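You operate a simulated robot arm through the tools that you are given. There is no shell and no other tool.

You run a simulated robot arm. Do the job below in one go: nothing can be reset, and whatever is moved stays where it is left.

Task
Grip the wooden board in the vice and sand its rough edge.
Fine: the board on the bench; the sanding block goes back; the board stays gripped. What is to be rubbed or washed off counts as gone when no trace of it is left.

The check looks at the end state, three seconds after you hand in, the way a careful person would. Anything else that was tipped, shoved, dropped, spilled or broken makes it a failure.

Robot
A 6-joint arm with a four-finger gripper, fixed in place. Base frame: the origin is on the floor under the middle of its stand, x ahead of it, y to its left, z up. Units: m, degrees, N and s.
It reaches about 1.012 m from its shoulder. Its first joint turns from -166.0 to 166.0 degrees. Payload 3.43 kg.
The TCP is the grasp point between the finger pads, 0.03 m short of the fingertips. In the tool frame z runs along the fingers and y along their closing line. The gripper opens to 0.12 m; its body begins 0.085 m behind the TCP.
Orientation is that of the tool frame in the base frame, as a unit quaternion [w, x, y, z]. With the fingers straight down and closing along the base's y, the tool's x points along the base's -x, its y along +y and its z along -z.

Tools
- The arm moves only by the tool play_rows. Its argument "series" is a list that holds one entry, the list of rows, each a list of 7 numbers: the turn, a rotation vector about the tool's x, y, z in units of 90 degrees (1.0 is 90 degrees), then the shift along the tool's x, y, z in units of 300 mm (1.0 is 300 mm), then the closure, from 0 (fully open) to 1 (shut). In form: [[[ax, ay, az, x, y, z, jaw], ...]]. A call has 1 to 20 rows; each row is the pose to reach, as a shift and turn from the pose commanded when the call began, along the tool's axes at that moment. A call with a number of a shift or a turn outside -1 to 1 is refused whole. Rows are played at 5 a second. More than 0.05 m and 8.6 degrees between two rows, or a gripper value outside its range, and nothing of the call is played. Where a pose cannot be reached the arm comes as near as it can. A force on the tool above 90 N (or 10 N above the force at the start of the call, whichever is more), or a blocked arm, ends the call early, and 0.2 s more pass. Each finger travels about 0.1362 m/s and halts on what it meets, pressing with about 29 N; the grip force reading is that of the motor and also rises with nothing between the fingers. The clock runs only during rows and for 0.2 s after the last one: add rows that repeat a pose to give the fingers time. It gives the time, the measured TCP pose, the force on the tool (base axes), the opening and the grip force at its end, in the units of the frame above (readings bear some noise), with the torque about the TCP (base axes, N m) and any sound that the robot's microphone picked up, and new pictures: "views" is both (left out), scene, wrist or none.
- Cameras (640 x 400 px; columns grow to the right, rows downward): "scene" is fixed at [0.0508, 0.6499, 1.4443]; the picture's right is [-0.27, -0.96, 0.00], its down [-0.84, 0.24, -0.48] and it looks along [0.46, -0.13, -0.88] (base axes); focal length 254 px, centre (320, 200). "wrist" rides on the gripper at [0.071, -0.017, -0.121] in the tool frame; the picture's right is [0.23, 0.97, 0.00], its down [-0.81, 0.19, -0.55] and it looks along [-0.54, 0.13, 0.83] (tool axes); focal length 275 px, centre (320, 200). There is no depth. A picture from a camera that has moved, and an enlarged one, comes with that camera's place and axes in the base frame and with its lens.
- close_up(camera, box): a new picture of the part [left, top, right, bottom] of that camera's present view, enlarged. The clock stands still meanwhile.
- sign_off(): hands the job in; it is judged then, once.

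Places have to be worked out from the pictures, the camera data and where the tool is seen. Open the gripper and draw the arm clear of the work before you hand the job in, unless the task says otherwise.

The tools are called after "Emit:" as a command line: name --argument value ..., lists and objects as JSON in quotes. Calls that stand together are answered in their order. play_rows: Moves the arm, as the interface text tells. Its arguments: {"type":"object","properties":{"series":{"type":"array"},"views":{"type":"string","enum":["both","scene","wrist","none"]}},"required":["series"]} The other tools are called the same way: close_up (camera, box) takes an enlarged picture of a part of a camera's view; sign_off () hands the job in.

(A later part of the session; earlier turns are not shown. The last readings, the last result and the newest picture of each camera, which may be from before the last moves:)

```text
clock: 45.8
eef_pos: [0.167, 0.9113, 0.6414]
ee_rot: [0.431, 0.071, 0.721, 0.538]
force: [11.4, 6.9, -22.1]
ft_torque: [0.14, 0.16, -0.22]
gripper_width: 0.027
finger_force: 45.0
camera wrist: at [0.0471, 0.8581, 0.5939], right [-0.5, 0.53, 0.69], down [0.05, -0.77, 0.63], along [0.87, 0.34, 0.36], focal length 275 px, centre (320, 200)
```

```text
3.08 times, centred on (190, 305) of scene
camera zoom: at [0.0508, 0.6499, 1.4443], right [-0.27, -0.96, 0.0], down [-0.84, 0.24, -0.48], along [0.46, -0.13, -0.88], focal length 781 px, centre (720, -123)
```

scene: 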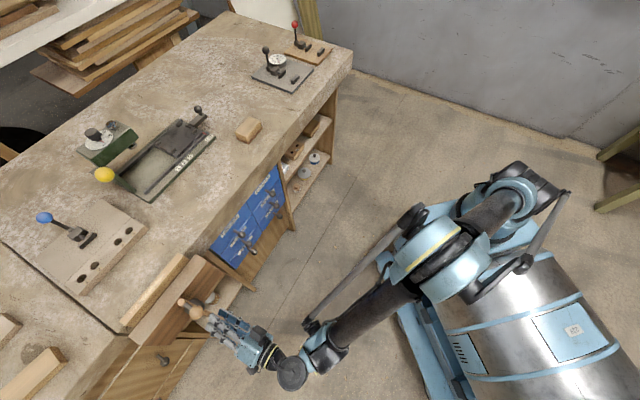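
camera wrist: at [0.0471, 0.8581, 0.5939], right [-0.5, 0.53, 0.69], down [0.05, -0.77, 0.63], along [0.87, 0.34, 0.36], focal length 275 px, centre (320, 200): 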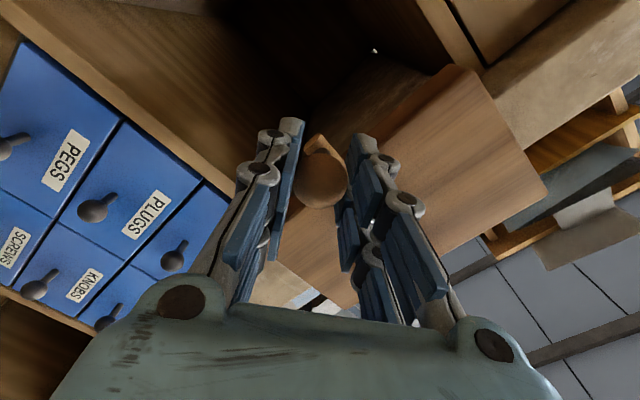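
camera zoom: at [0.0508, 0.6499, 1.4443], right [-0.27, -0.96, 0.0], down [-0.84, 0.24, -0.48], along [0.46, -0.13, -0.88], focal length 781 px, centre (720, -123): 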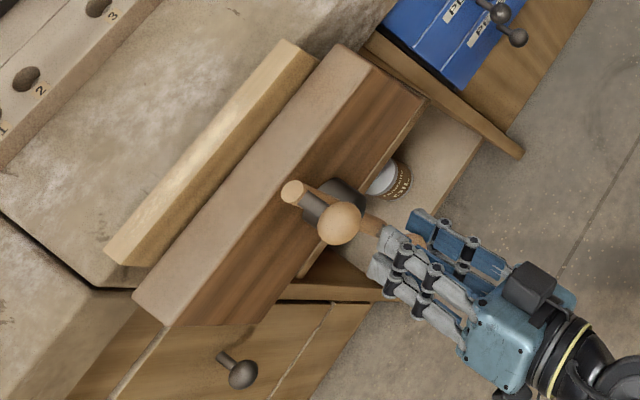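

The jaw has moved about 4 mm toward the bench after roughly 70°, so clockwise closes it at about 19 mm per turn. I continue clockwise through the bottom toward the left, adjusting radius and advance from the forces.

Emit:
play_rows --series '[[[0, 0, 0, 0.0032, -0.003, 0.003, 1], [0, 0, 0, 0.0185, 0.01, 0.0038, 1], [0, 0, 0, 0.0335, 0.023, 0.0046, 1], [0, 0, 0, 0.047, 0.0378, 0.0053, 1], [0, 0, 0, 0.0598, 0.0528, 0.0059, 1], [0, 0, 0, 0.0713, 0.0693, 0.0067, 1], [0, 0, 0, 0.0821, 0.0861, 0.0074, 1], [0, 0, 0, 0.0911, 0.1038, 0.0079, 1], [0, 0, 0, 0.0993, 0.1218, 0.0083, 1], [0, 0, 0, 0.1058, 0.1406, 0.0085, 1], [0, 0, 0, 0.1115, 0.1597, 0.0087, 1], [0, 0, 0, 0.1151, 0.1795, 0.0089, 1], [0, 0, 0, 0.1182, 0.1993, 0.0091, 1], [0, 0, 0, 0.1182, 0.1993, 0.0091, 1]]]'

Emit:
close_up --camera "scene" --box '[110, 240, 270, 370]'

```text
clock: 48.8
eef_pos: [0.1252, 0.9558, 0.6729]
ee_rot: [0.431, 0.07, 0.721, 0.538]
force: [2.6, -11.0, -1.0]
ft_torque: [0.18, 0.27, -0.26]
gripper_width: 0.0273
finger_force: 44.7
camera wrist: at [0.005, 0.9041, 0.6264], right [-0.5, 0.53, 0.69], down [0.05, -0.77, 0.63], along [0.87, 0.34, 0.36], focal length 275 px, centre (320, 200)
```

scene: 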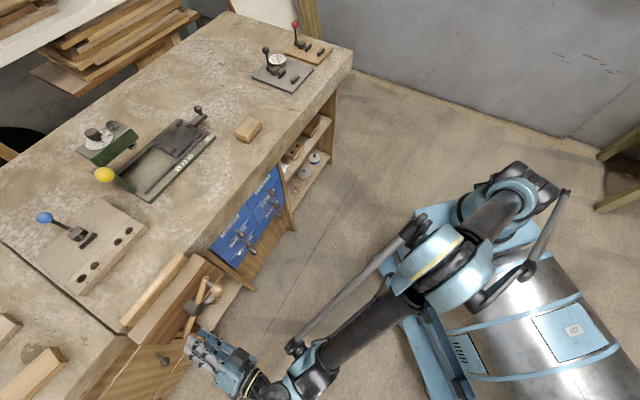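
wrist: 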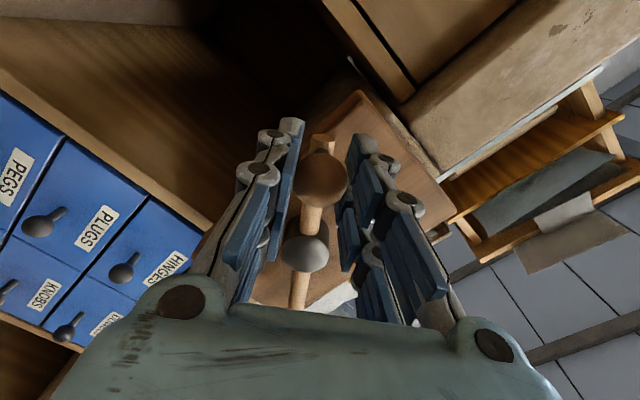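

```text
3.08 times, centred on (190, 305) of scene
camera zoom: at [0.0508, 0.6499, 1.4443], right [-0.27, -0.96, 0.0], down [-0.84, 0.24, -0.48], along [0.46, -0.13, -0.88], focal length 781 px, centre (720, -123)
```

zoom: 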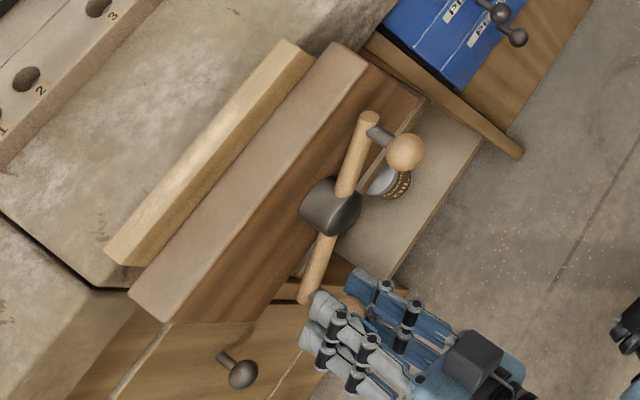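

Forces are low and the jaw keeps closing; about 117° done. I continue clockwise up the left side to about -181°.

Emit:
play_rows --series '[[[0, 0, 0, 0.001, 0.0197, -0.0004, 1], [0, 0, 0, 0.001, 0.0397, -0.0007, 1], [0, 0, 0, -0.0008, 0.0597, -0.0007, 1], [0, 0, 0, -0.0032, 0.0796, -0.0007, 1], [0, 0, 0, -0.0078, 0.0991, -0.001, 1], [0, 0, 0, -0.013, 0.1183, -0.0013, 1], [0, 0, 0, -0.0202, 0.1368, -0.0014, 1], [0, 0, 0, -0.0281, 0.155, -0.0015, 1], [0, 0, 0, -0.0379, 0.1726, -0.0018, 1], [0, 0, 0, -0.0483, 0.1897, -0.0021, 1], [0, 0, 0, -0.0483, 0.1897, -0.0021, 1]]]'

Emit:
close_up --camera "scene" --box '[110, 240, 270, 370]'

```text
clock: 50.8
eef_pos: [0.1145, 0.9696, 0.712]
ee_rot: [0.434, 0.075, 0.723, 0.532]
force: [56.1, -18.6, -64.6]
ft_torque: [-0.27, 0.39, -0.14]
gripper_width: 0.0274
finger_force: 44.3
stopped in row 9: the force on the tool passed its limit at 94 N (the readings are from after the stop); the commanded pose is now the measured one
camera wrist: at [-0.0065, 0.9191, 0.6657], right [-0.49, 0.54, 0.69], down [0.04, -0.77, 0.64], along [0.87, 0.33, 0.35], focal length 275 px, centre (320, 200)
```

scene: 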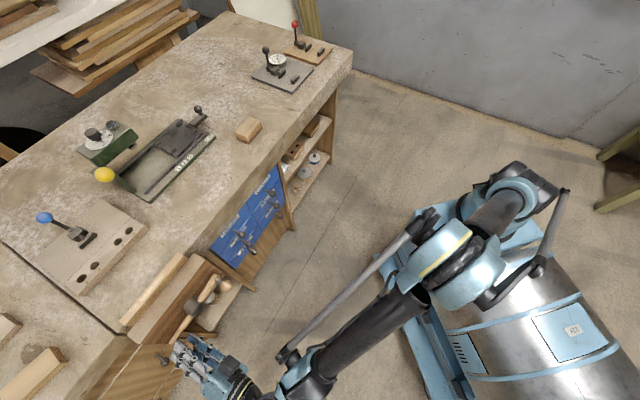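
wrist: 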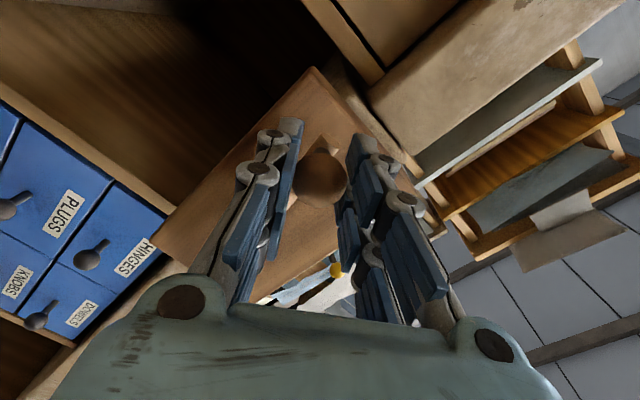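

```text
3.08 times, centred on (190, 305) of scene
camera zoom: at [0.0508, 0.6499, 1.4443], right [-0.27, -0.96, 0.0], down [-0.84, 0.24, -0.48], along [0.46, -0.13, -0.88], focal length 781 px, centre (720, -123)
```

zoom: 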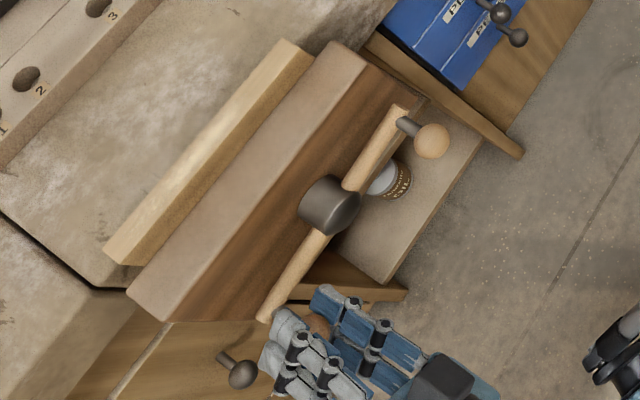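

The handle now resists firmly: about 73 N tangential and the 94 N limit was hit. That suggests the jaw has closed on the board. I look closely at the board and jaw.

Emit:
close_up --camera "scene" --box '[115, 245, 215, 345]'

Emit:
close_up --camera "scene" --box '[115, 290, 175, 350]'

Emit:
close_up --camera "wrist" --box '[230, 60, 460, 260]'

```text
4.00 times, centred on (165, 295) of scene
camera zoom: at [0.0508, 0.6499, 1.4443], right [-0.27, -0.96, 0.0], down [-0.84, 0.24, -0.48], along [0.46, -0.13, -0.88], focal length 1016 px, centre (940, -180)
```

zoom: 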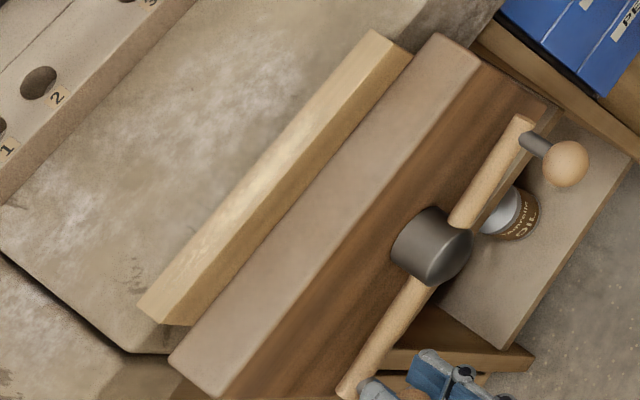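

```text
6.67 times, centred on (145, 320) of scene
camera zoom: at [0.0508, 0.6499, 1.4443], right [-0.27, -0.96, 0.0], down [-0.84, 0.24, -0.48], along [0.46, -0.13, -0.88], focal length 1693 px, centre (1487, -600)
```

zoom: 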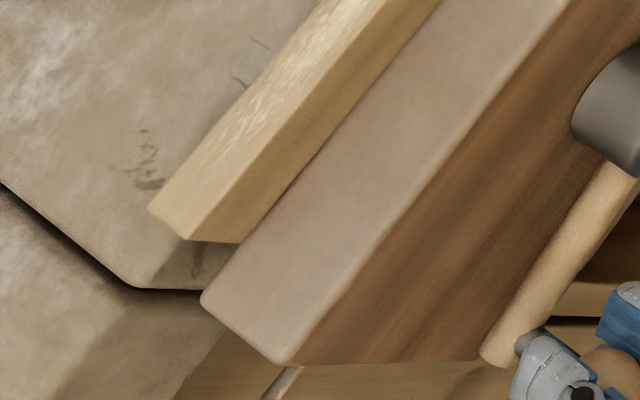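

```text
2.00 times, centred on (345, 160) of wrist
camera zoom: at [-0.0065, 0.9191, 0.6657], right [-0.49, 0.54, 0.69], down [0.04, -0.77, 0.64], along [0.87, 0.33, 0.35], focal length 551 px, centre (270, 280)
```

zoom: 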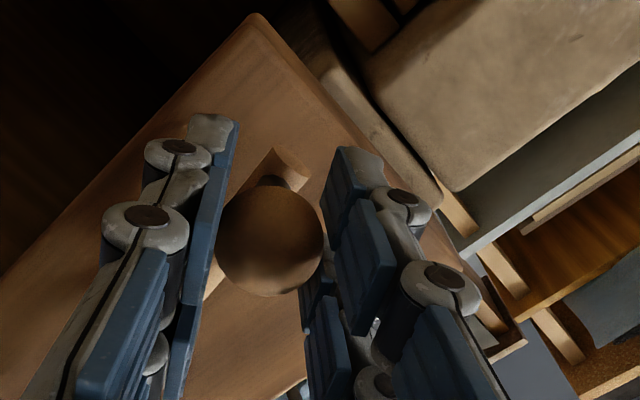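

The jaw has travelled about 11 mm and now sits flush against the board. The estimate puts the board at d = 0.884–0.904, right against the bench front, so it is clamped. I ease off most of the load on the handle before letting go.

Emit:
play_rows --series '[[[0, 0, 0, 0, -0.004, 0, 1], [0, 0, 0, 0, -0.008, 0, 1], [0, 0, 0, 0, -0.008, 0, 1]]]' --views "none"

```text
clock: 51.6
eef_pos: [0.1144, 0.9683, 0.7128]
ee_rot: [0.435, 0.075, 0.722, 0.533]
force: [60.0, -22.9, -62.2]
ft_torque: [0.07, -0.08, -0.86]
gripper_width: 0.0276
finger_force: 45.3
```

The load hardly changed, so I follow the direction of the force a few millimetres more (right, down, and inward) and watch it.

Emit:
play_rows --series '[[[0, 0, 0, -0.0015, -0.007, 0.0025, 1], [0, 0, 0, -0.003, -0.014, 0.005, 1], [0, 0, 0, -0.003, -0.014, 0.005, 1]]]' --views "none"

```text
clock: 52.4
eef_pos: [0.1145, 0.9686, 0.7119]
ee_rot: [0.434, 0.072, 0.722, 0.534]
force: [50.1, -16.8, -52.6]
ft_torque: [-0.21, 0.05, -0.44]
gripper_width: 0.0273
finger_force: 44.9
```

The load is falling slowly (about 69 N left along the closing axis) while the handle stays put. I keep easing off in that direction.

Emit:
play_rows --series '[[[0, 0, 0, 0.003, -0.01, 0.002, 1], [0, 0, 0, 0.005, -0.02, 0.004, 1], [0, 0, 0, 0.005, -0.02, 0.004, 1]]]' --views "none"

Emit:
play_rows --series '[[[0, 0, 0, 0.003, -0.01, 0.002, 1], [0, 0, 0, 0.005, -0.02, 0.004, 1], [0, 0, 0, 0.005, -0.02, 0.004, 1]]]' --views "none"

```text
clock: 53.2
eef_pos: [0.115, 0.9669, 0.7071]
ee_rot: [0.434, 0.07, 0.72, 0.536]
force: [40.3, -29.3, -23.4]
ft_torque: [-0.22, -0.41, -0.93]
gripper_width: 0.0272
finger_force: 44.8
```

```text
clock: 54.0
eef_pos: [0.115, 0.9659, 0.7003]
ee_rot: [0.433, 0.069, 0.721, 0.537]
force: [30.4, -24.2, -8.7]
ft_torque: [-0.2, -0.47, -0.83]
gripper_width: 0.0271
finger_force: 44.7
```

The knob gave back about 8° as the clamp's springiness relaxed. I push it up again to retighten, and this time I open the fingers while still pushing, so it settles from the tight side.

Emit:
play_rows --series '[[[0, 0, 0, -0.007, 0.011, 0, 1], [0, 0, 0, -0.014, 0.022, 0, 1], [0, 0, 0, -0.022, 0.033, 0, 1], [0, 0, 0, -0.026, 0.04, 0, 1], [0, 0, 0, -0.026, 0.04, 0, 1]]]'

Emit:
close_up --camera "scene" --box '[115, 245, 235, 355]'

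```text
clock: 55.2
eef_pos: [0.113, 0.9675, 0.7107]
ee_rot: [0.431, 0.069, 0.723, 0.536]
force: [13.6, -14.9, -71.9]
ft_torque: [-0.25, 0.87, -0.12]
gripper_width: 0.0276
finger_force: 45.1
camera wrist: at [-0.007, 0.9155, 0.6652], right [-0.49, 0.54, 0.68], down [0.05, -0.77, 0.64], along [0.87, 0.35, 0.36], focal length 275 px, centre (320, 200)
```

scene: 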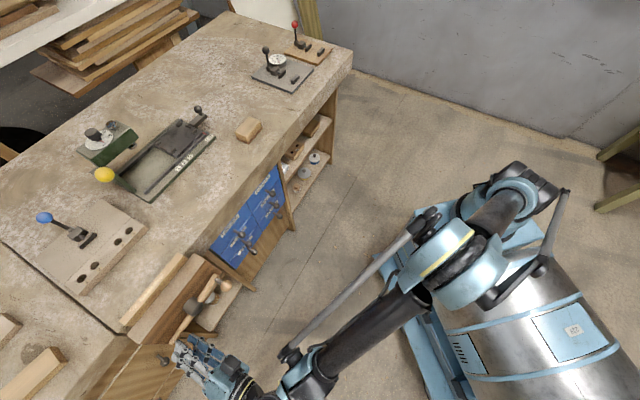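
wrist: 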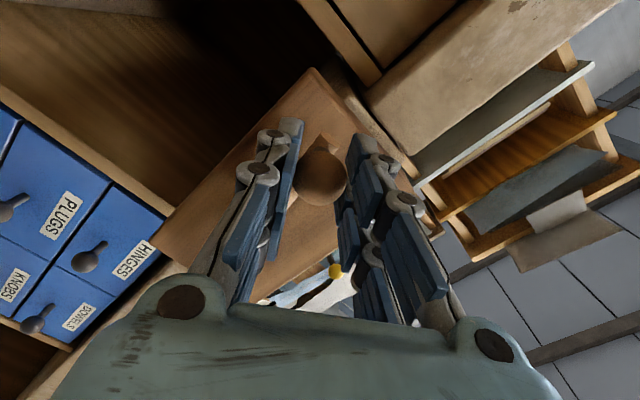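

```text
3.64 times, centred on (175, 300) of scene
camera zoom: at [0.0508, 0.6499, 1.4443], right [-0.27, -0.96, 0.0], down [-0.84, 0.24, -0.48], along [0.46, -0.13, -0.88], focal length 924 px, centre (847, -164)
```

zoom: 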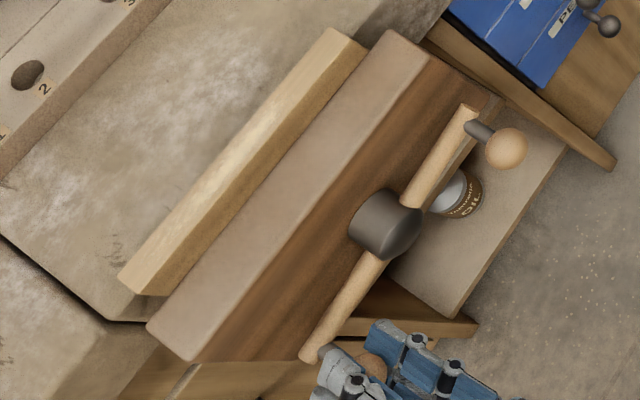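

The vice is tight again, with 72 N at the knob. I open the fingers while holding this push, then back straight out.

Emit:
play_rows --series '[[[0, 0, 0, 0, 0, 0, 0.85], [0, 0, 0, 0, 0, 0, 0.7], [0, 0, 0, 0, 0, 0, 0.55], [0, 0, 0, 0, 0, 0, 0.4], [0, 0, 0, 0, 0, 0, 0.3], [0, 0, 0, 0, 0, 0, 0.3]]]'

Emit:
close_up --camera "wrist" --box '[200, 60, 460, 260]'

Emit:
close_up --camera "scene" --box '[115, 245, 235, 355]'

```text
clock: 56.6
eef_pos: [0.1142, 0.9654, 0.7159]
ee_rot: [0.433, 0.069, 0.721, 0.537]
force: [2.0, -2.3, -2.3]
ft_torque: [-0.13, -0.04, -0.04]
gripper_width: 0.0867
finger_force: 2.2
camera wrist: at [-0.0065, 0.9146, 0.6685], right [-0.5, 0.53, 0.68], down [0.04, -0.77, 0.63], along [0.87, 0.34, 0.36], focal length 275 px, centre (320, 200)
```

scene: 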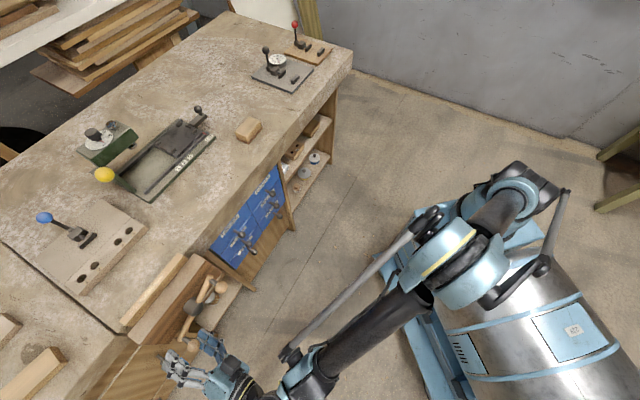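
wrist: 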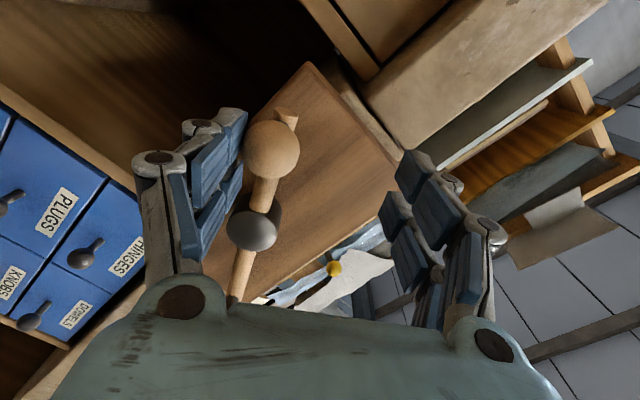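

```text
2.00 times, centred on (330, 160) of wrist
camera zoom: at [-0.0065, 0.9146, 0.6685], right [-0.5, 0.53, 0.68], down [0.04, -0.77, 0.63], along [0.87, 0.34, 0.36], focal length 551 px, centre (300, 280)
```

zoom: 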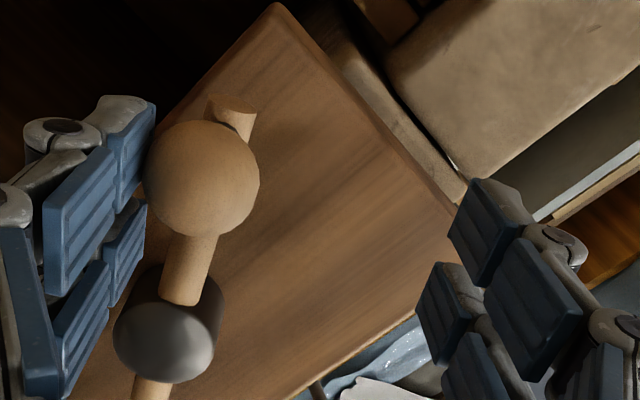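

```text
3.64 times, centred on (175, 300) of scene
camera zoom: at [0.0508, 0.6499, 1.4443], right [-0.27, -0.96, 0.0], down [-0.84, 0.24, -0.48], along [0.46, -0.13, -0.88], focal length 924 px, centre (847, -164)
```

zoom: 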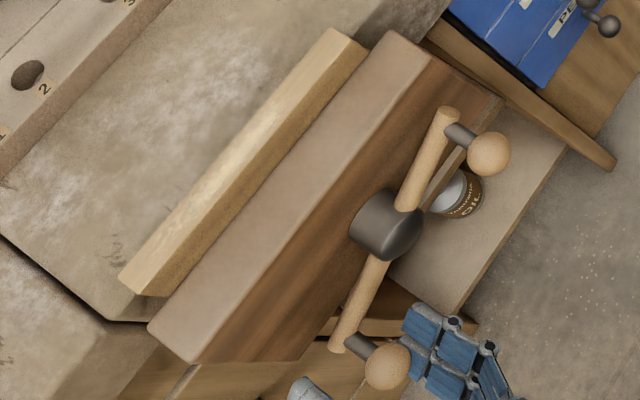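

On opening, the handle turned back some degrees and the knob rests against the lower finger. I move the open hand so the knob is free in the middle, and check whether it stays and whether the jaw still holds the board.

Emit:
play_rows --series '[[[0, 0, 0, 0, -0.025, 0, 0.2], [0, 0, 0, 0, -0.05, 0, 0.1], [0, 0, 0, 0, -0.05, 0, 0.1], [0, 0, 0, 0, -0.05, 0, 0.1]]]'

Emit:
close_up --camera "wrist" --box '[200, 60, 460, 260]'

Emit:
close_up --camera "scene" --box '[115, 245, 235, 355]'

```text
clock: 57.6
eef_pos: [0.1184, 0.9605, 0.7035]
ee_rot: [0.434, 0.069, 0.721, 0.537]
force: [-0.1, 0.8, 0.3]
ft_torque: [0.01, 0.01, -0.01]
gripper_width: 0.108
finger_force: 0.1
camera wrist: at [-0.001, 0.909, 0.6557], right [-0.5, 0.53, 0.68], down [0.04, -0.77, 0.63], along [0.87, 0.34, 0.36], focal length 275 px, centre (320, 200)
```

scene: 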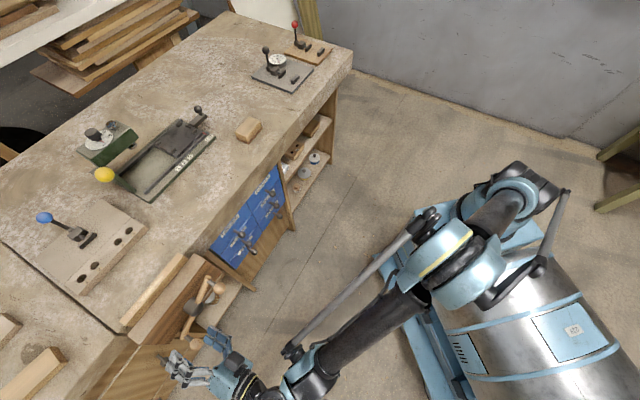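
wrist: 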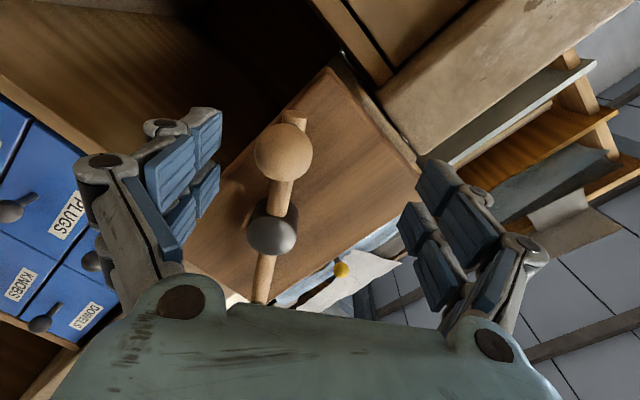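

```text
2.00 times, centred on (330, 160) of wrist
camera zoom: at [-0.001, 0.909, 0.6557], right [-0.5, 0.53, 0.68], down [0.04, -0.77, 0.63], along [0.87, 0.34, 0.36], focal length 551 px, centre (300, 280)
```

zoom: 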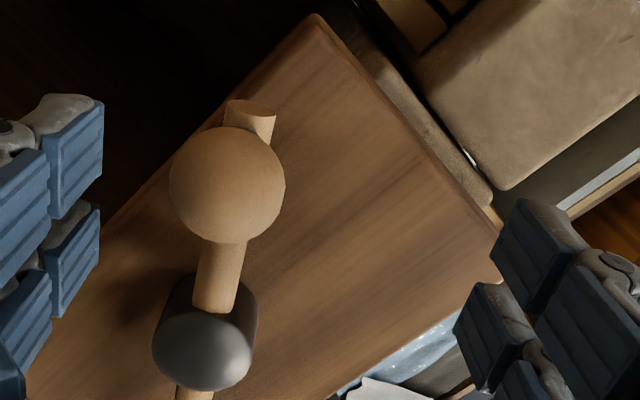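

```text
3.64 times, centred on (175, 300) of scene
camera zoom: at [0.0508, 0.6499, 1.4443], right [-0.27, -0.96, 0.0], down [-0.84, 0.24, -0.48], along [0.46, -0.13, -0.88], focal length 924 px, centre (847, -164)
```

zoom: 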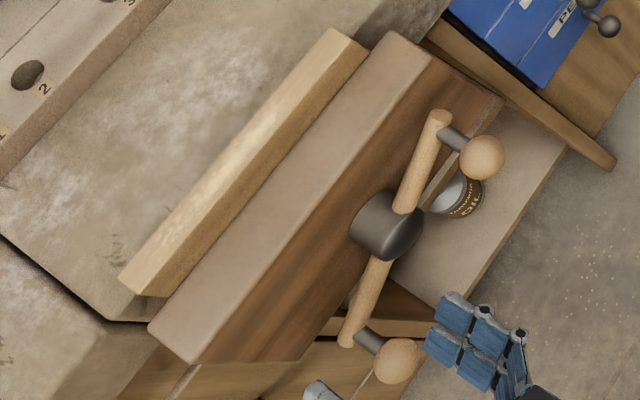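

The knob is now free. I retract straight back from it and then check whether the handle has settled.

Emit:
play_rows --series '[[[0, 0, 0, 0, 0, -0.1, 0.1], [0, 0, 0, 0, 0, -0.2, 0.1], [0, 0, 0, 0, 0, -0.3, 0.1], [0, 0, 0, 0, 0, -0.4, 0.1], [0, 0, 0, 0, 0, -0.4, 0.3], [0, 0, 0, 0, 0, -0.4, 0.4], [0, 0, 0, 0, 0, -0.4, 0.4]]]'

Emit:
close_up --camera "scene" --box '[115, 245, 235, 355]'

Emit:
close_up --camera "scene" --box '[125, 250, 195, 330]'

Emit:
close_up --camera "wrist" --box '[220, 40, 480, 200]'

```text
clock: 59.2
eef_pos: [0.0345, 0.8739, 0.708]
ee_rot: [0.433, 0.07, 0.721, 0.536]
force: [-0.8, -0.4, -0.6]
ft_torque: [-0.02, 0.01, -0.02]
gripper_width: 0.0723
finger_force: 0.0
camera wrist: at [-0.0855, 0.823, 0.6615], right [-0.5, 0.53, 0.68], down [0.04, -0.77, 0.63], along [0.87, 0.34, 0.36], focal length 275 px, centre (320, 200)
```

scene: 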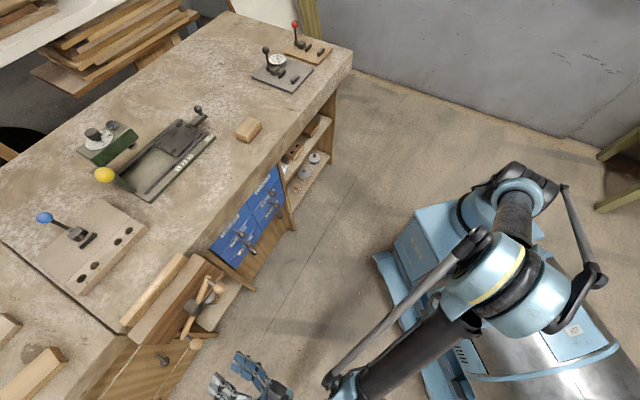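
wrist: 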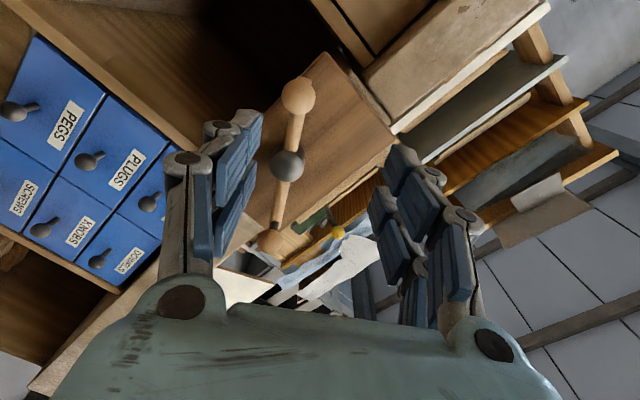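

```text
3.64 times, centred on (175, 300) of scene
camera zoom: at [0.0508, 0.6499, 1.4443], right [-0.27, -0.96, 0.0], down [-0.84, 0.24, -0.48], along [0.46, -0.13, -0.88], focal length 924 px, centre (847, -164)
```

zoom: 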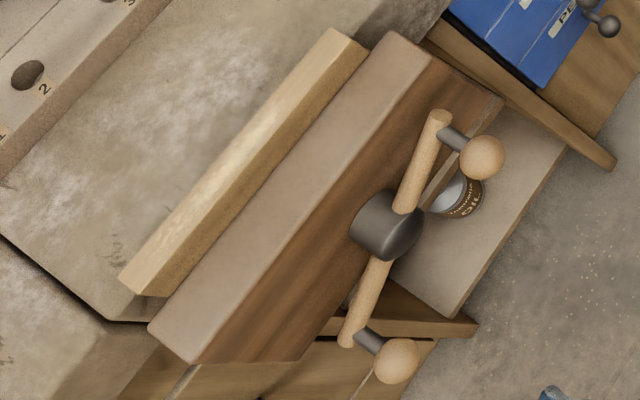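

```text
5.00 times, centred on (160, 290) of scene
camera zoom: at [0.0508, 0.6499, 1.4443], right [-0.27, -0.96, 0.0], down [-0.84, 0.24, -0.48], along [0.46, -0.13, -0.88], focal length 1270 px, centre (1120, -250)
```

zoom: 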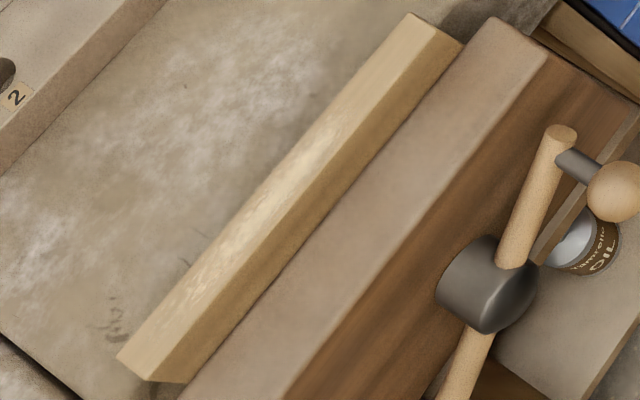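

```text
2.46 times, centred on (350, 120) of wrist
camera zoom: at [-0.0855, 0.823, 0.6615], right [-0.5, 0.53, 0.68], down [0.04, -0.77, 0.63], along [0.87, 0.34, 0.36], focal length 678 px, centre (246, 397)
```

zoom: 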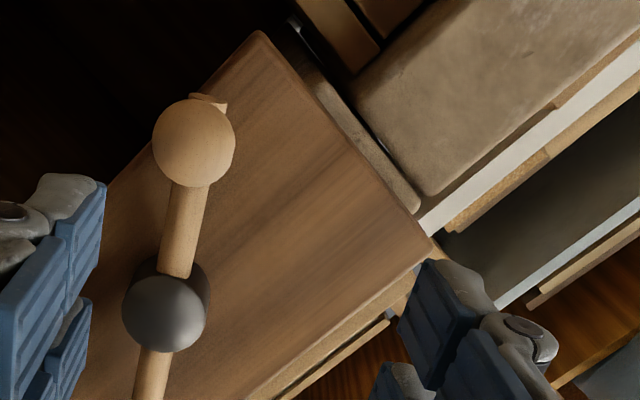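

The handle stays where it settled, held by friction, and the jaw sits flush on the board with no gap. Next is the sanding block: I rise and swing the gripper back to pointing down.

Emit:
play_rows --series '[[[0.078, 0.023, 0.025, -0.03, 0.046, -0.003, 0.4], [0.157, 0.046, 0.05, -0.06, 0.093, -0.006, 0.4], [0.235, 0.069, 0.075, -0.09, 0.139, -0.008, 0.4], [0.313, 0.092, 0.1, -0.12, 0.186, -0.011, 0.4], [0.392, 0.115, 0.125, -0.15, 0.232, -0.014, 0.4], [0.47, 0.1385, 0.15, -0.18, 0.279, -0.017, 0.4], [0.548, 0.162, 0.175, -0.21, 0.325, -0.019, 0.4], [0.627, 0.185, 0.2, -0.24, 0.371, -0.022, 0.4], [0.705, 0.208, 0.225, -0.27, 0.418, -0.025, 0.4], [0.783, 0.231, 0.25, -0.3, 0.464, -0.028, 0.4], [0.862, 0.254, 0.275, -0.33, 0.51, -0.03, 0.4], [0.94, 0.277, 0.3, -0.36, 0.557, -0.033, 0.4], [0.94, 0.277, 0.3, -0.36, 0.557, -0.033, 0.4]]]'

```text
clock: 62.0
eef_pos: [0.0345, 0.8746, 0.9071]
ee_rot: [0.001, 0.382, 0.924, 0.0]
force: [0.4, -0.9, 0.5]
ft_torque: [0.0, 0.02, 0.03]
gripper_width: 0.0722
finger_force: 0.1
camera wrist: at [-0.0258, 0.915, 1.0287], right [0.52, 0.85, 0.0], down [0.71, -0.44, 0.55], along [0.47, -0.29, -0.83], focal length 275 px, centre (320, 200)
```

scene: 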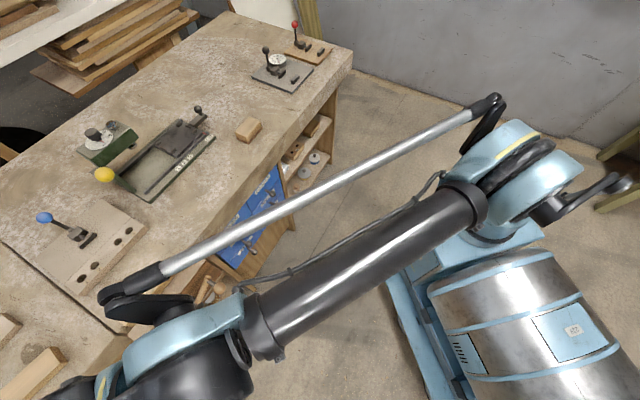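
wrist: 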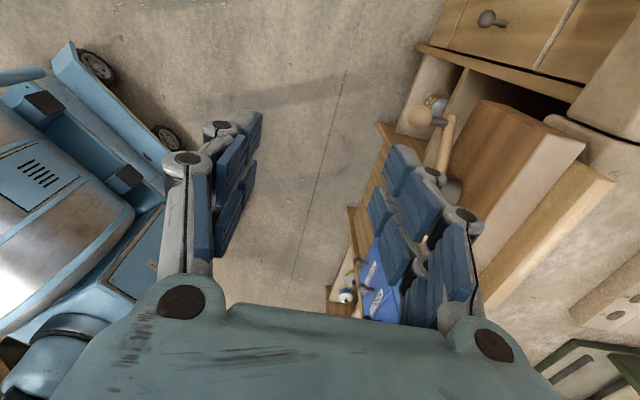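

The gripper points down again. From here the clamped board is visible from the side, so I enlarge it.

Emit:
close_up --camera "wrist" --box '[400, 80, 640, 320]'

Emit:
close_up --camera "wrist" --box '[520, 110, 640, 210]'

```text
1.67 times, centred on (520, 200) of wrist
camera zoom: at [-0.0258, 0.915, 1.0287], right [0.52, 0.85, 0.0], down [0.71, -0.44, 0.55], along [0.47, -0.29, -0.83], focal length 459 px, centre (-13, 200)
```

zoom: 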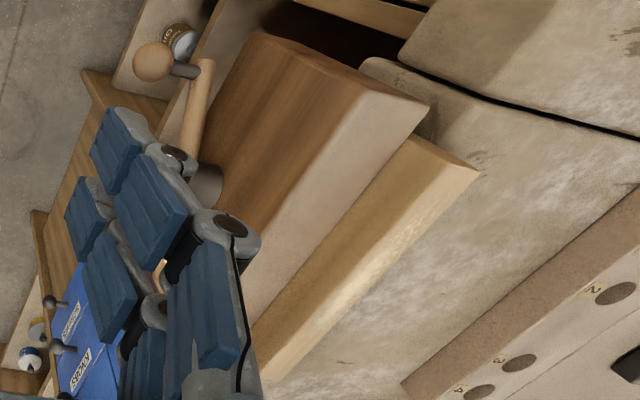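

```text
4.00 times, centred on (580, 160) of wrist
camera zoom: at [-0.0258, 0.915, 1.0287], right [0.52, 0.85, 0.0], down [0.71, -0.44, 0.55], along [0.47, -0.29, -0.83], focal length 1101 px, centre (-720, 360)
```

zoom: 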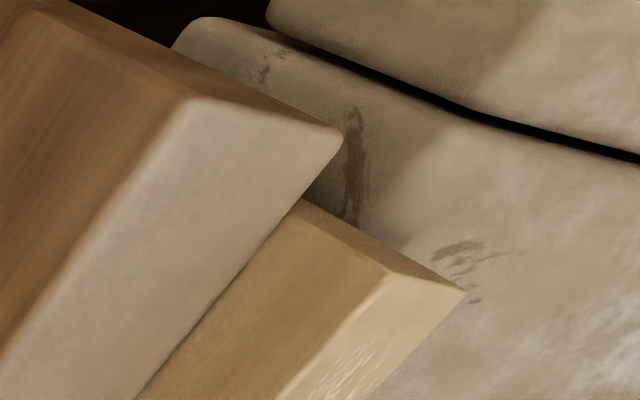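

The board is firmly seated, with its top at z ≈ 0.822, 25 mm proud of the bench and spanning s from -0.608 to -0.423. I travel over to the sanding block at a safe height.

Emit:
play_rows --series '[[[0, 0, 0, -0.1, 0.06, -0.06, 0.4], [0, 0, 0, -0.22, 0.13, -0.12, 0.4], [0, 0, 0, -0.34, 0.21, -0.18, 0.4], [0, 0, 0, -0.46, 0.28, -0.2, 0.4], [0, 0, 0, -0.58, 0.36, -0.2, 0.4], [0, 0, 0, -0.7, 0.43, -0.2, 0.4], [0, 0, 0, -0.82, 0.5, -0.2, 0.4], [0, 0, 0, -0.92, 0.56, -0.2, 0.4], [0, 0, 0, -0.98, 0.6, -0.2, 0.4], [0, 0, 0, -0.98, 0.6, -0.2, 0.4]]]' --views "none"

Emit:
play_rows --series '[[[0, 0, 0, -0.1, 0.06, 0, 0.4], [0, 0, 0, -0.22, 0.13, 0, 0.4], [0, 0, 0, -0.34, 0.21, 0, 0.4], [0, 0, 0, -0.46, 0.28, 0, 0.4], [0, 0, 0, -0.58, 0.36, 0, 0.4], [0, 0, 0, -0.7, 0.43, 0, 0.4], [0, 0, 0, -0.82, 0.5, 0, 0.4], [0, 0, 0, -0.92, 0.56, 0, 0.4], [0, 0, 0, -0.96, 0.6, 0, 0.4], [0, 0, 0, -0.96, 0.6, 0, 0.4]]]'

Emit:
close_up --camera "wrist" --box '[220, 30, 420, 180]'

```text
clock: 64.2
eef_pos: [0.3725, 0.7963, 0.9697]
ee_rot: [0.001, 0.382, 0.924, 0.001]
force: [-0.2, 0.4, 0.6]
ft_torque: [-0.02, 0.04, -0.01]
gripper_width: 0.0721
finger_force: 0.0
```

```text
clock: 66.4
eef_pos: [0.699, 0.719, 0.9673]
ee_rot: [0.002, 0.382, 0.924, 0.0]
force: [0.4, 0.1, -1.5]
ft_torque: [0.01, 0.01, -0.03]
gripper_width: 0.072
finger_force: 0.1
camera wrist: at [0.6383, 0.7581, 1.0885], right [0.52, 0.85, 0.0], down [0.71, -0.44, 0.55], along [0.47, -0.29, -0.83], focal length 275 px, centre (320, 200)
```

scene: 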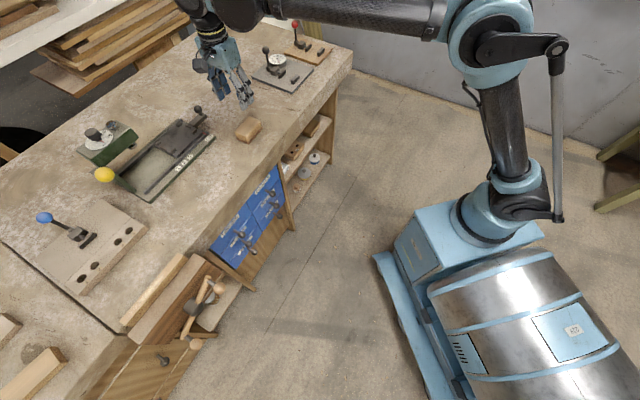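
wrist: 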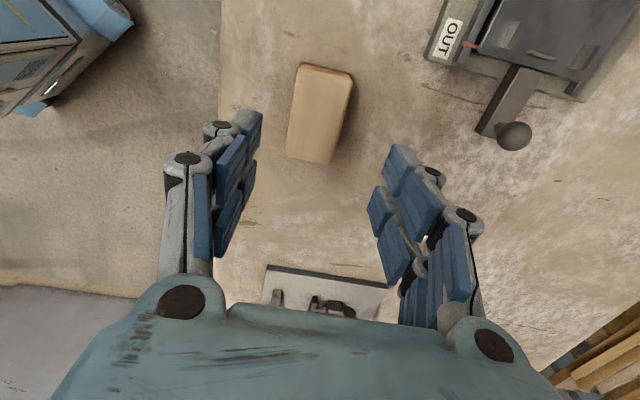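

```text
2.67 times, centred on (320, 105) of wrist
camera zoom: at [0.6383, 0.7581, 1.0885], right [0.52, 0.85, 0.0], down [0.71, -0.44, 0.55], along [0.47, -0.29, -0.83], focal length 734 px, centre (320, 453)
```

zoom: 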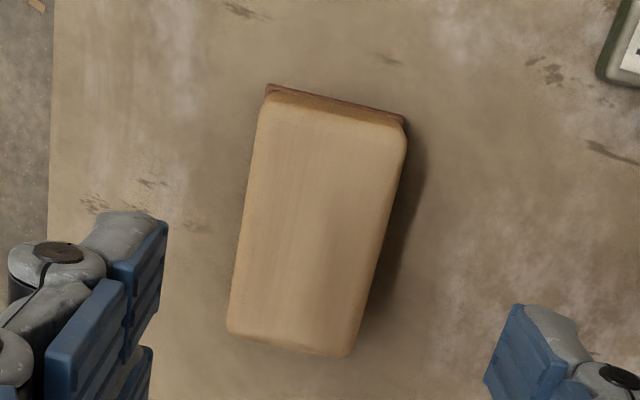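

The block is centred at s ≈ -0.0065, d ≈ 1.0023, aligned with the bench. I tilt the gripper 22° about its closing axis so the far end of the board can be reached later, and lower it around the block.

Emit:
play_rows --series '[[[0, 0.08, 0, -0.025, -0.001, 0, 0.4], [0, 0.163, 0, -0.05, -0.001, 0.05, 0.4], [0, 0.2444, 0, -0.0737, -0.001, 0.1, 0.4], [0, 0.2444, 0, -0.0737, -0.001, 0.2, 0.4], [0, 0.2444, 0, -0.0737, -0.001, 0.29, 0.4], [0, 0.2444, 0, -0.0737, -0.001, 0.35, 0.4], [0, 0.2444, 0, -0.0737, -0.001, 0.35, 0.4]]]'

Emit:
close_up --camera "wrist" --box '[180, 80, 460, 300]'

Emit:
close_up --camera "scene" --box '[190, 70, 310, 170]'

```text
clock: 68.0
eef_pos: [0.7151, 0.7036, 0.8637]
ee_rot: [-0.175, 0.375, 0.907, 0.073]
force: [-0.5, -0.7, 0.2]
ft_torque: [0.02, -0.04, 0.01]
gripper_width: 0.0716
finger_force: 0.1
camera wrist: at [0.6894, 0.7072, 1.0025], right [0.54, 0.84, 0.09], down [0.81, -0.54, 0.21], along [0.22, -0.04, -0.97], focal length 275 px, centre (320, 200)
```

scene: 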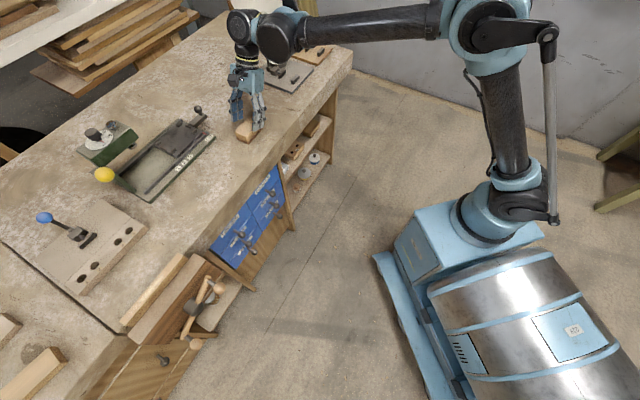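
wrist: 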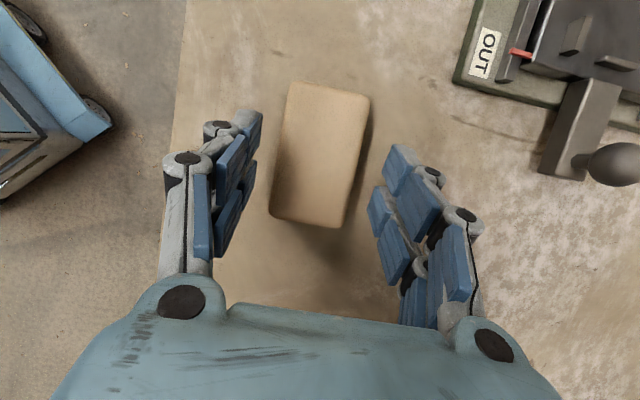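

```text
1.82 times, centred on (320, 190) of wrist
camera zoom: at [0.6894, 0.7072, 1.0025], right [0.54, 0.84, 0.09], down [0.81, -0.54, 0.21], along [0.22, -0.04, -0.97], focal length 500 px, centre (320, 218)
```

zoom: 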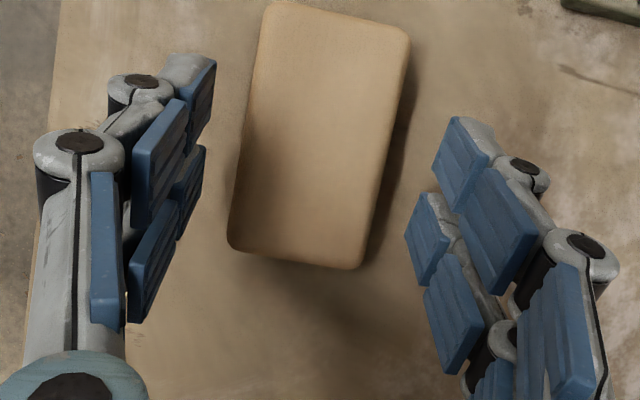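

```text
4.00 times, centred on (250, 120) of scene
camera zoom: at [0.0508, 0.6499, 1.4443], right [-0.27, -0.96, 0.0], down [-0.84, 0.24, -0.48], along [0.46, -0.13, -0.88], focal length 1016 px, centre (600, 520)
```

zoom: 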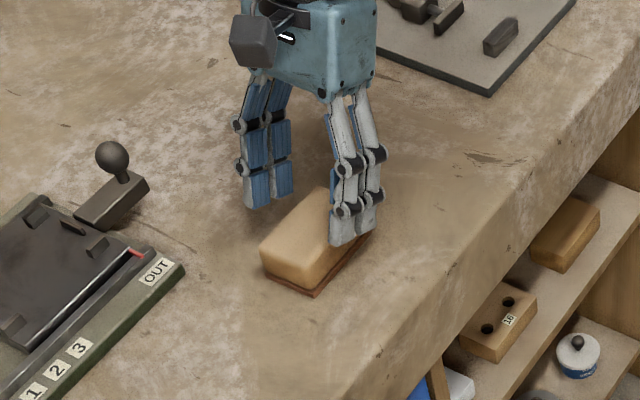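

The fingers straddle the block evenly. I lower the last 22 mm and close on it.

Emit:
play_rows --series '[[[0, 0, 0, -0.0135, -0.003, 0.033, 0.4], [0, 0, 0, -0.027, -0.003, 0.067, 0.4], [0, 0, 0, -0.027, -0.003, 0.067, 0.4], [0, 0, 0, -0.027, -0.003, 0.067, 0.5], [0, 0, 0, -0.027, -0.003, 0.067, 0.57], [0, 0, 0, -0.027, -0.003, 0.067, 0.7], [0, 0, 0, -0.027, -0.003, 0.067, 0.85], [0, 0, 0, -0.027, -0.003, 0.067, 1], [0, 0, 0, -0.027, -0.003, 0.067, 1]]]'

Emit:
close_up --camera "wrist" --box '[180, 40, 460, 260]'

Emit:
close_up --camera "scene" --box '[190, 70, 310, 170]'

```text
clock: 70.0
eef_pos: [0.7155, 0.7021, 0.8427]
ee_rot: [-0.175, 0.376, 0.907, 0.074]
force: [0.7, 0.8, 1.8]
ft_torque: [0.09, -0.06, -0.04]
gripper_width: 0.0497
finger_force: 29.3
camera wrist: at [0.6903, 0.7065, 0.9818], right [0.54, 0.84, 0.09], down [0.81, -0.54, 0.21], along [0.22, -0.04, -0.97], focal length 275 px, centre (320, 200)
```

scene: 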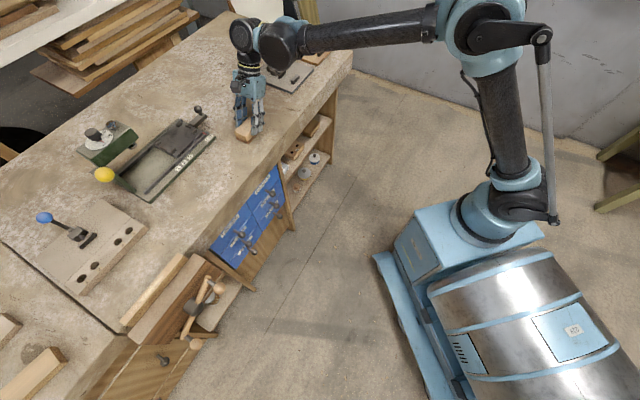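
wrist: 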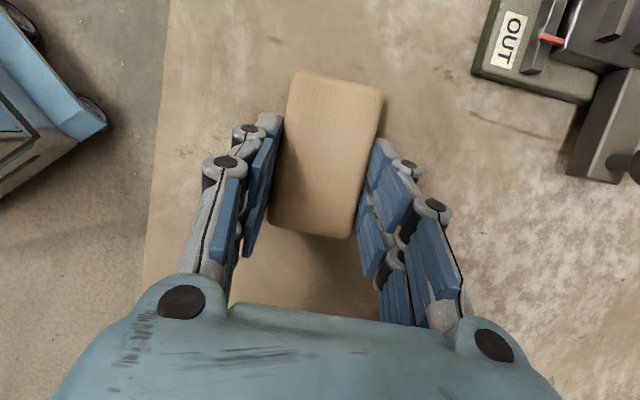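

```text
1.82 times, centred on (320, 150) of wrist
camera zoom: at [0.6903, 0.7065, 0.9818], right [0.54, 0.84, 0.09], down [0.81, -0.54, 0.21], along [0.22, -0.04, -0.97], focal length 500 px, centre (320, 291)
```

zoom: 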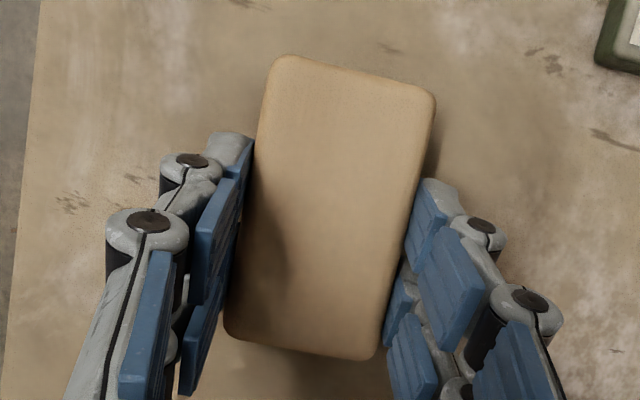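

```text
4.00 times, centred on (250, 120) of scene
camera zoom: at [0.0508, 0.6499, 1.4443], right [-0.27, -0.96, 0.0], down [-0.84, 0.24, -0.48], along [0.46, -0.13, -0.88], focal length 1016 px, centre (600, 520)
```

zoom: 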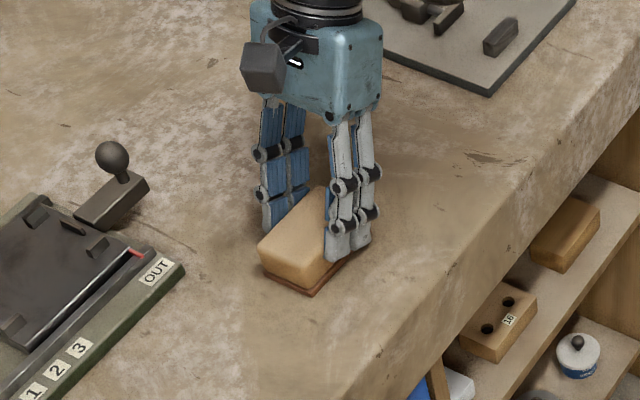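

The block is gripped (49.7 mm, 29 N); at this spot the TCP reads (0.7155, 0.7021, 0.8427), which is where it must go back. I lift it and carry it toward the vice.

Emit:
play_rows --series '[[[0, 0, 0, 0.025, 0, -0.062, 1], [0, 0, 0, 0.0744, 0, -0.1853, 1], [0, 0, 0, 0.124, 0, -0.309, 1], [0, 0, 0, 0.2476, -0.033, -0.2592, 1], [0, 0, 0, 0.3711, -0.067, -0.2096, 1], [0, 0, 0, 0.4947, -0.1, -0.16, 1], [0, 0, 0, 0.6182, -0.133, -0.1105, 1], [0, 0, 0, 0.7417, -0.167, -0.0609, 1], [0, 0, 0, 0.7417, -0.167, -0.0609, 1]]]'

```text
clock: 72.0
eef_pos: [0.5377, 0.8082, 0.943]
ee_rot: [-0.175, 0.375, 0.907, 0.073]
force: [-0.2, 0.2, -0.9]
ft_torque: [-0.03, -0.03, 0.03]
gripper_width: 0.0497
finger_force: 28.8
camera wrist: at [0.512, 0.8117, 1.0814], right [0.54, 0.84, 0.09], down [0.81, -0.54, 0.21], along [0.22, -0.04, -0.97], focal length 275 px, centre (320, 200)
```

scene: 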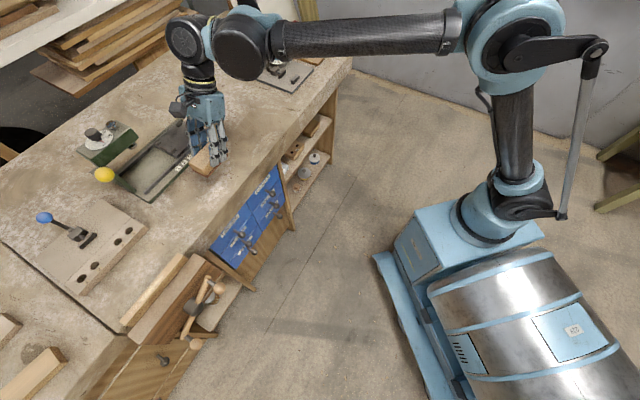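
wrist: 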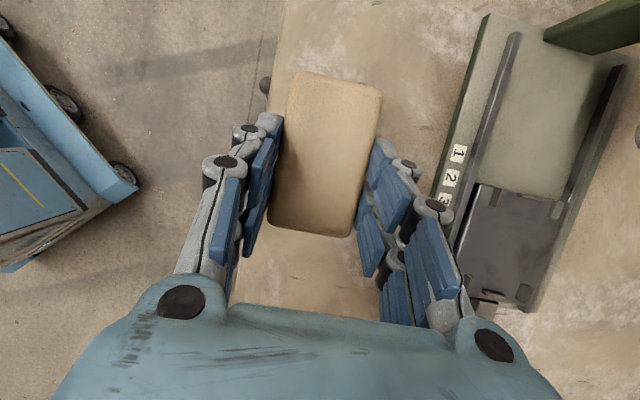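

Steady. I bring it over the board, about 35–40 mm above its edge.

Emit:
play_rows --series '[[[0, 0, 0, 0.11, -0.024, 0.055, 1], [0, 0, 0, 0.22, -0.047, 0.11, 1], [0, 0, 0, 0.34, -0.073, 0.17, 1], [0, 0, 0, 0.46, -0.098, 0.235, 1], [0, 0, 0, 0.58, -0.124, 0.3, 1], [0, 0, 0, 0.7, -0.15, 0.365, 1], [0, 0, 0, 0.8, -0.171, 0.42, 1], [0, 0, 0, 0.883, -0.189, 0.4623, 1], [0, 0, 0, 0.883, -0.189, 0.4623, 1]]]'

Emit:
close_up --camera "wrist" --box '[200, 0, 460, 200]'

Emit:
close_up --camera "scene" --box '[100, 220, 220, 340]'

```text
clock: 74.0
eef_pos: [0.2902, 0.9786, 0.9126]
ee_rot: [-0.175, 0.376, 0.907, 0.073]
force: [-0.6, 0.7, -1.2]
ft_torque: [-0.02, 0.0, -0.01]
gripper_width: 0.0497
finger_force: 29.4
camera wrist: at [0.2635, 0.9827, 1.0515], right [0.54, 0.84, 0.09], down [0.81, -0.54, 0.21], along [0.22, -0.04, -0.97], focal length 275 px, centre (320, 200)
```

scene: 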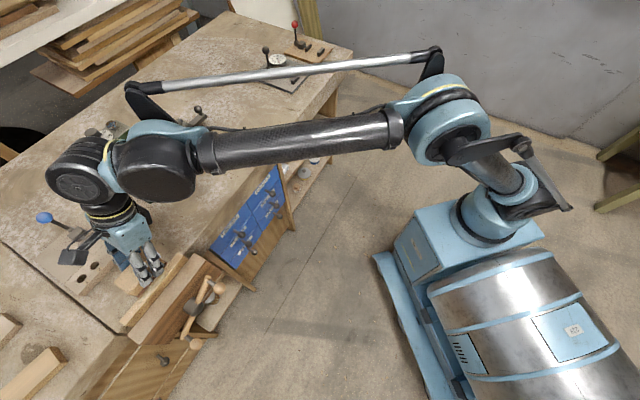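
wrist: 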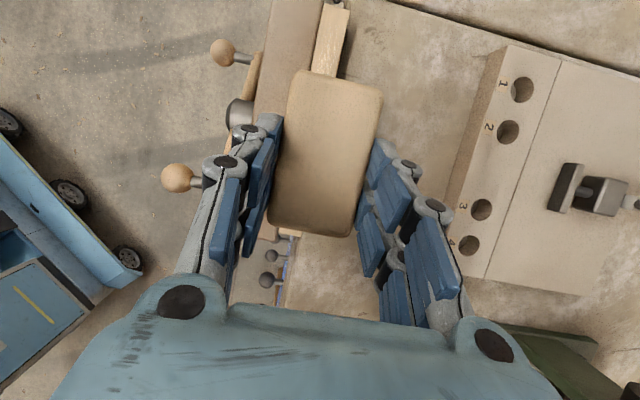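

```text
2.00 times, centred on (330, 100) of wrist
camera zoom: at [0.2635, 0.9827, 1.0515], right [0.54, 0.84, 0.09], down [0.81, -0.54, 0.21], along [0.22, -0.04, -0.97], focal length 551 px, centre (300, 400)
```

zoom: 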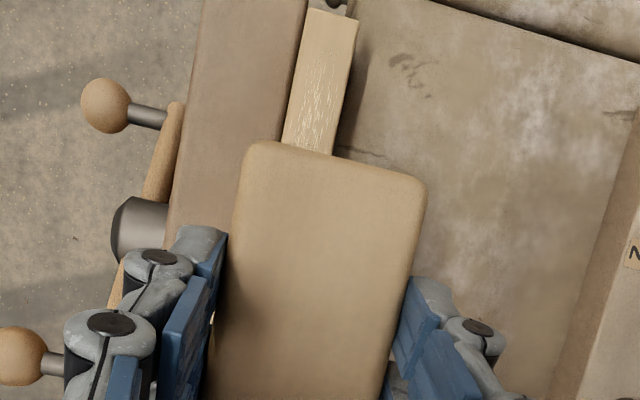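

```text
3.33 times, centred on (160, 280) of scene
camera zoom: at [0.0508, 0.6499, 1.4443], right [-0.27, -0.96, 0.0], down [-0.84, 0.24, -0.48], along [0.46, -0.13, -0.88], focal length 846 px, centre (853, -67)
```

zoom: 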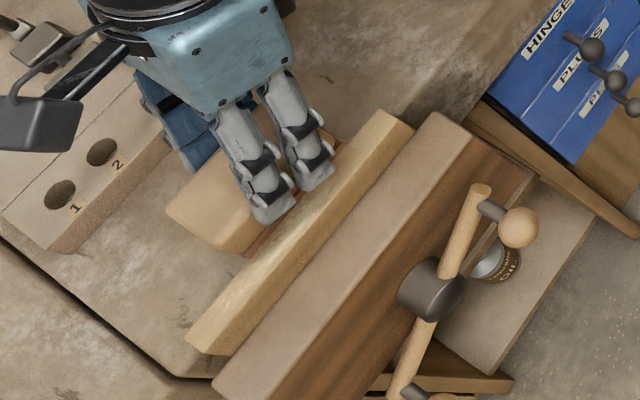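

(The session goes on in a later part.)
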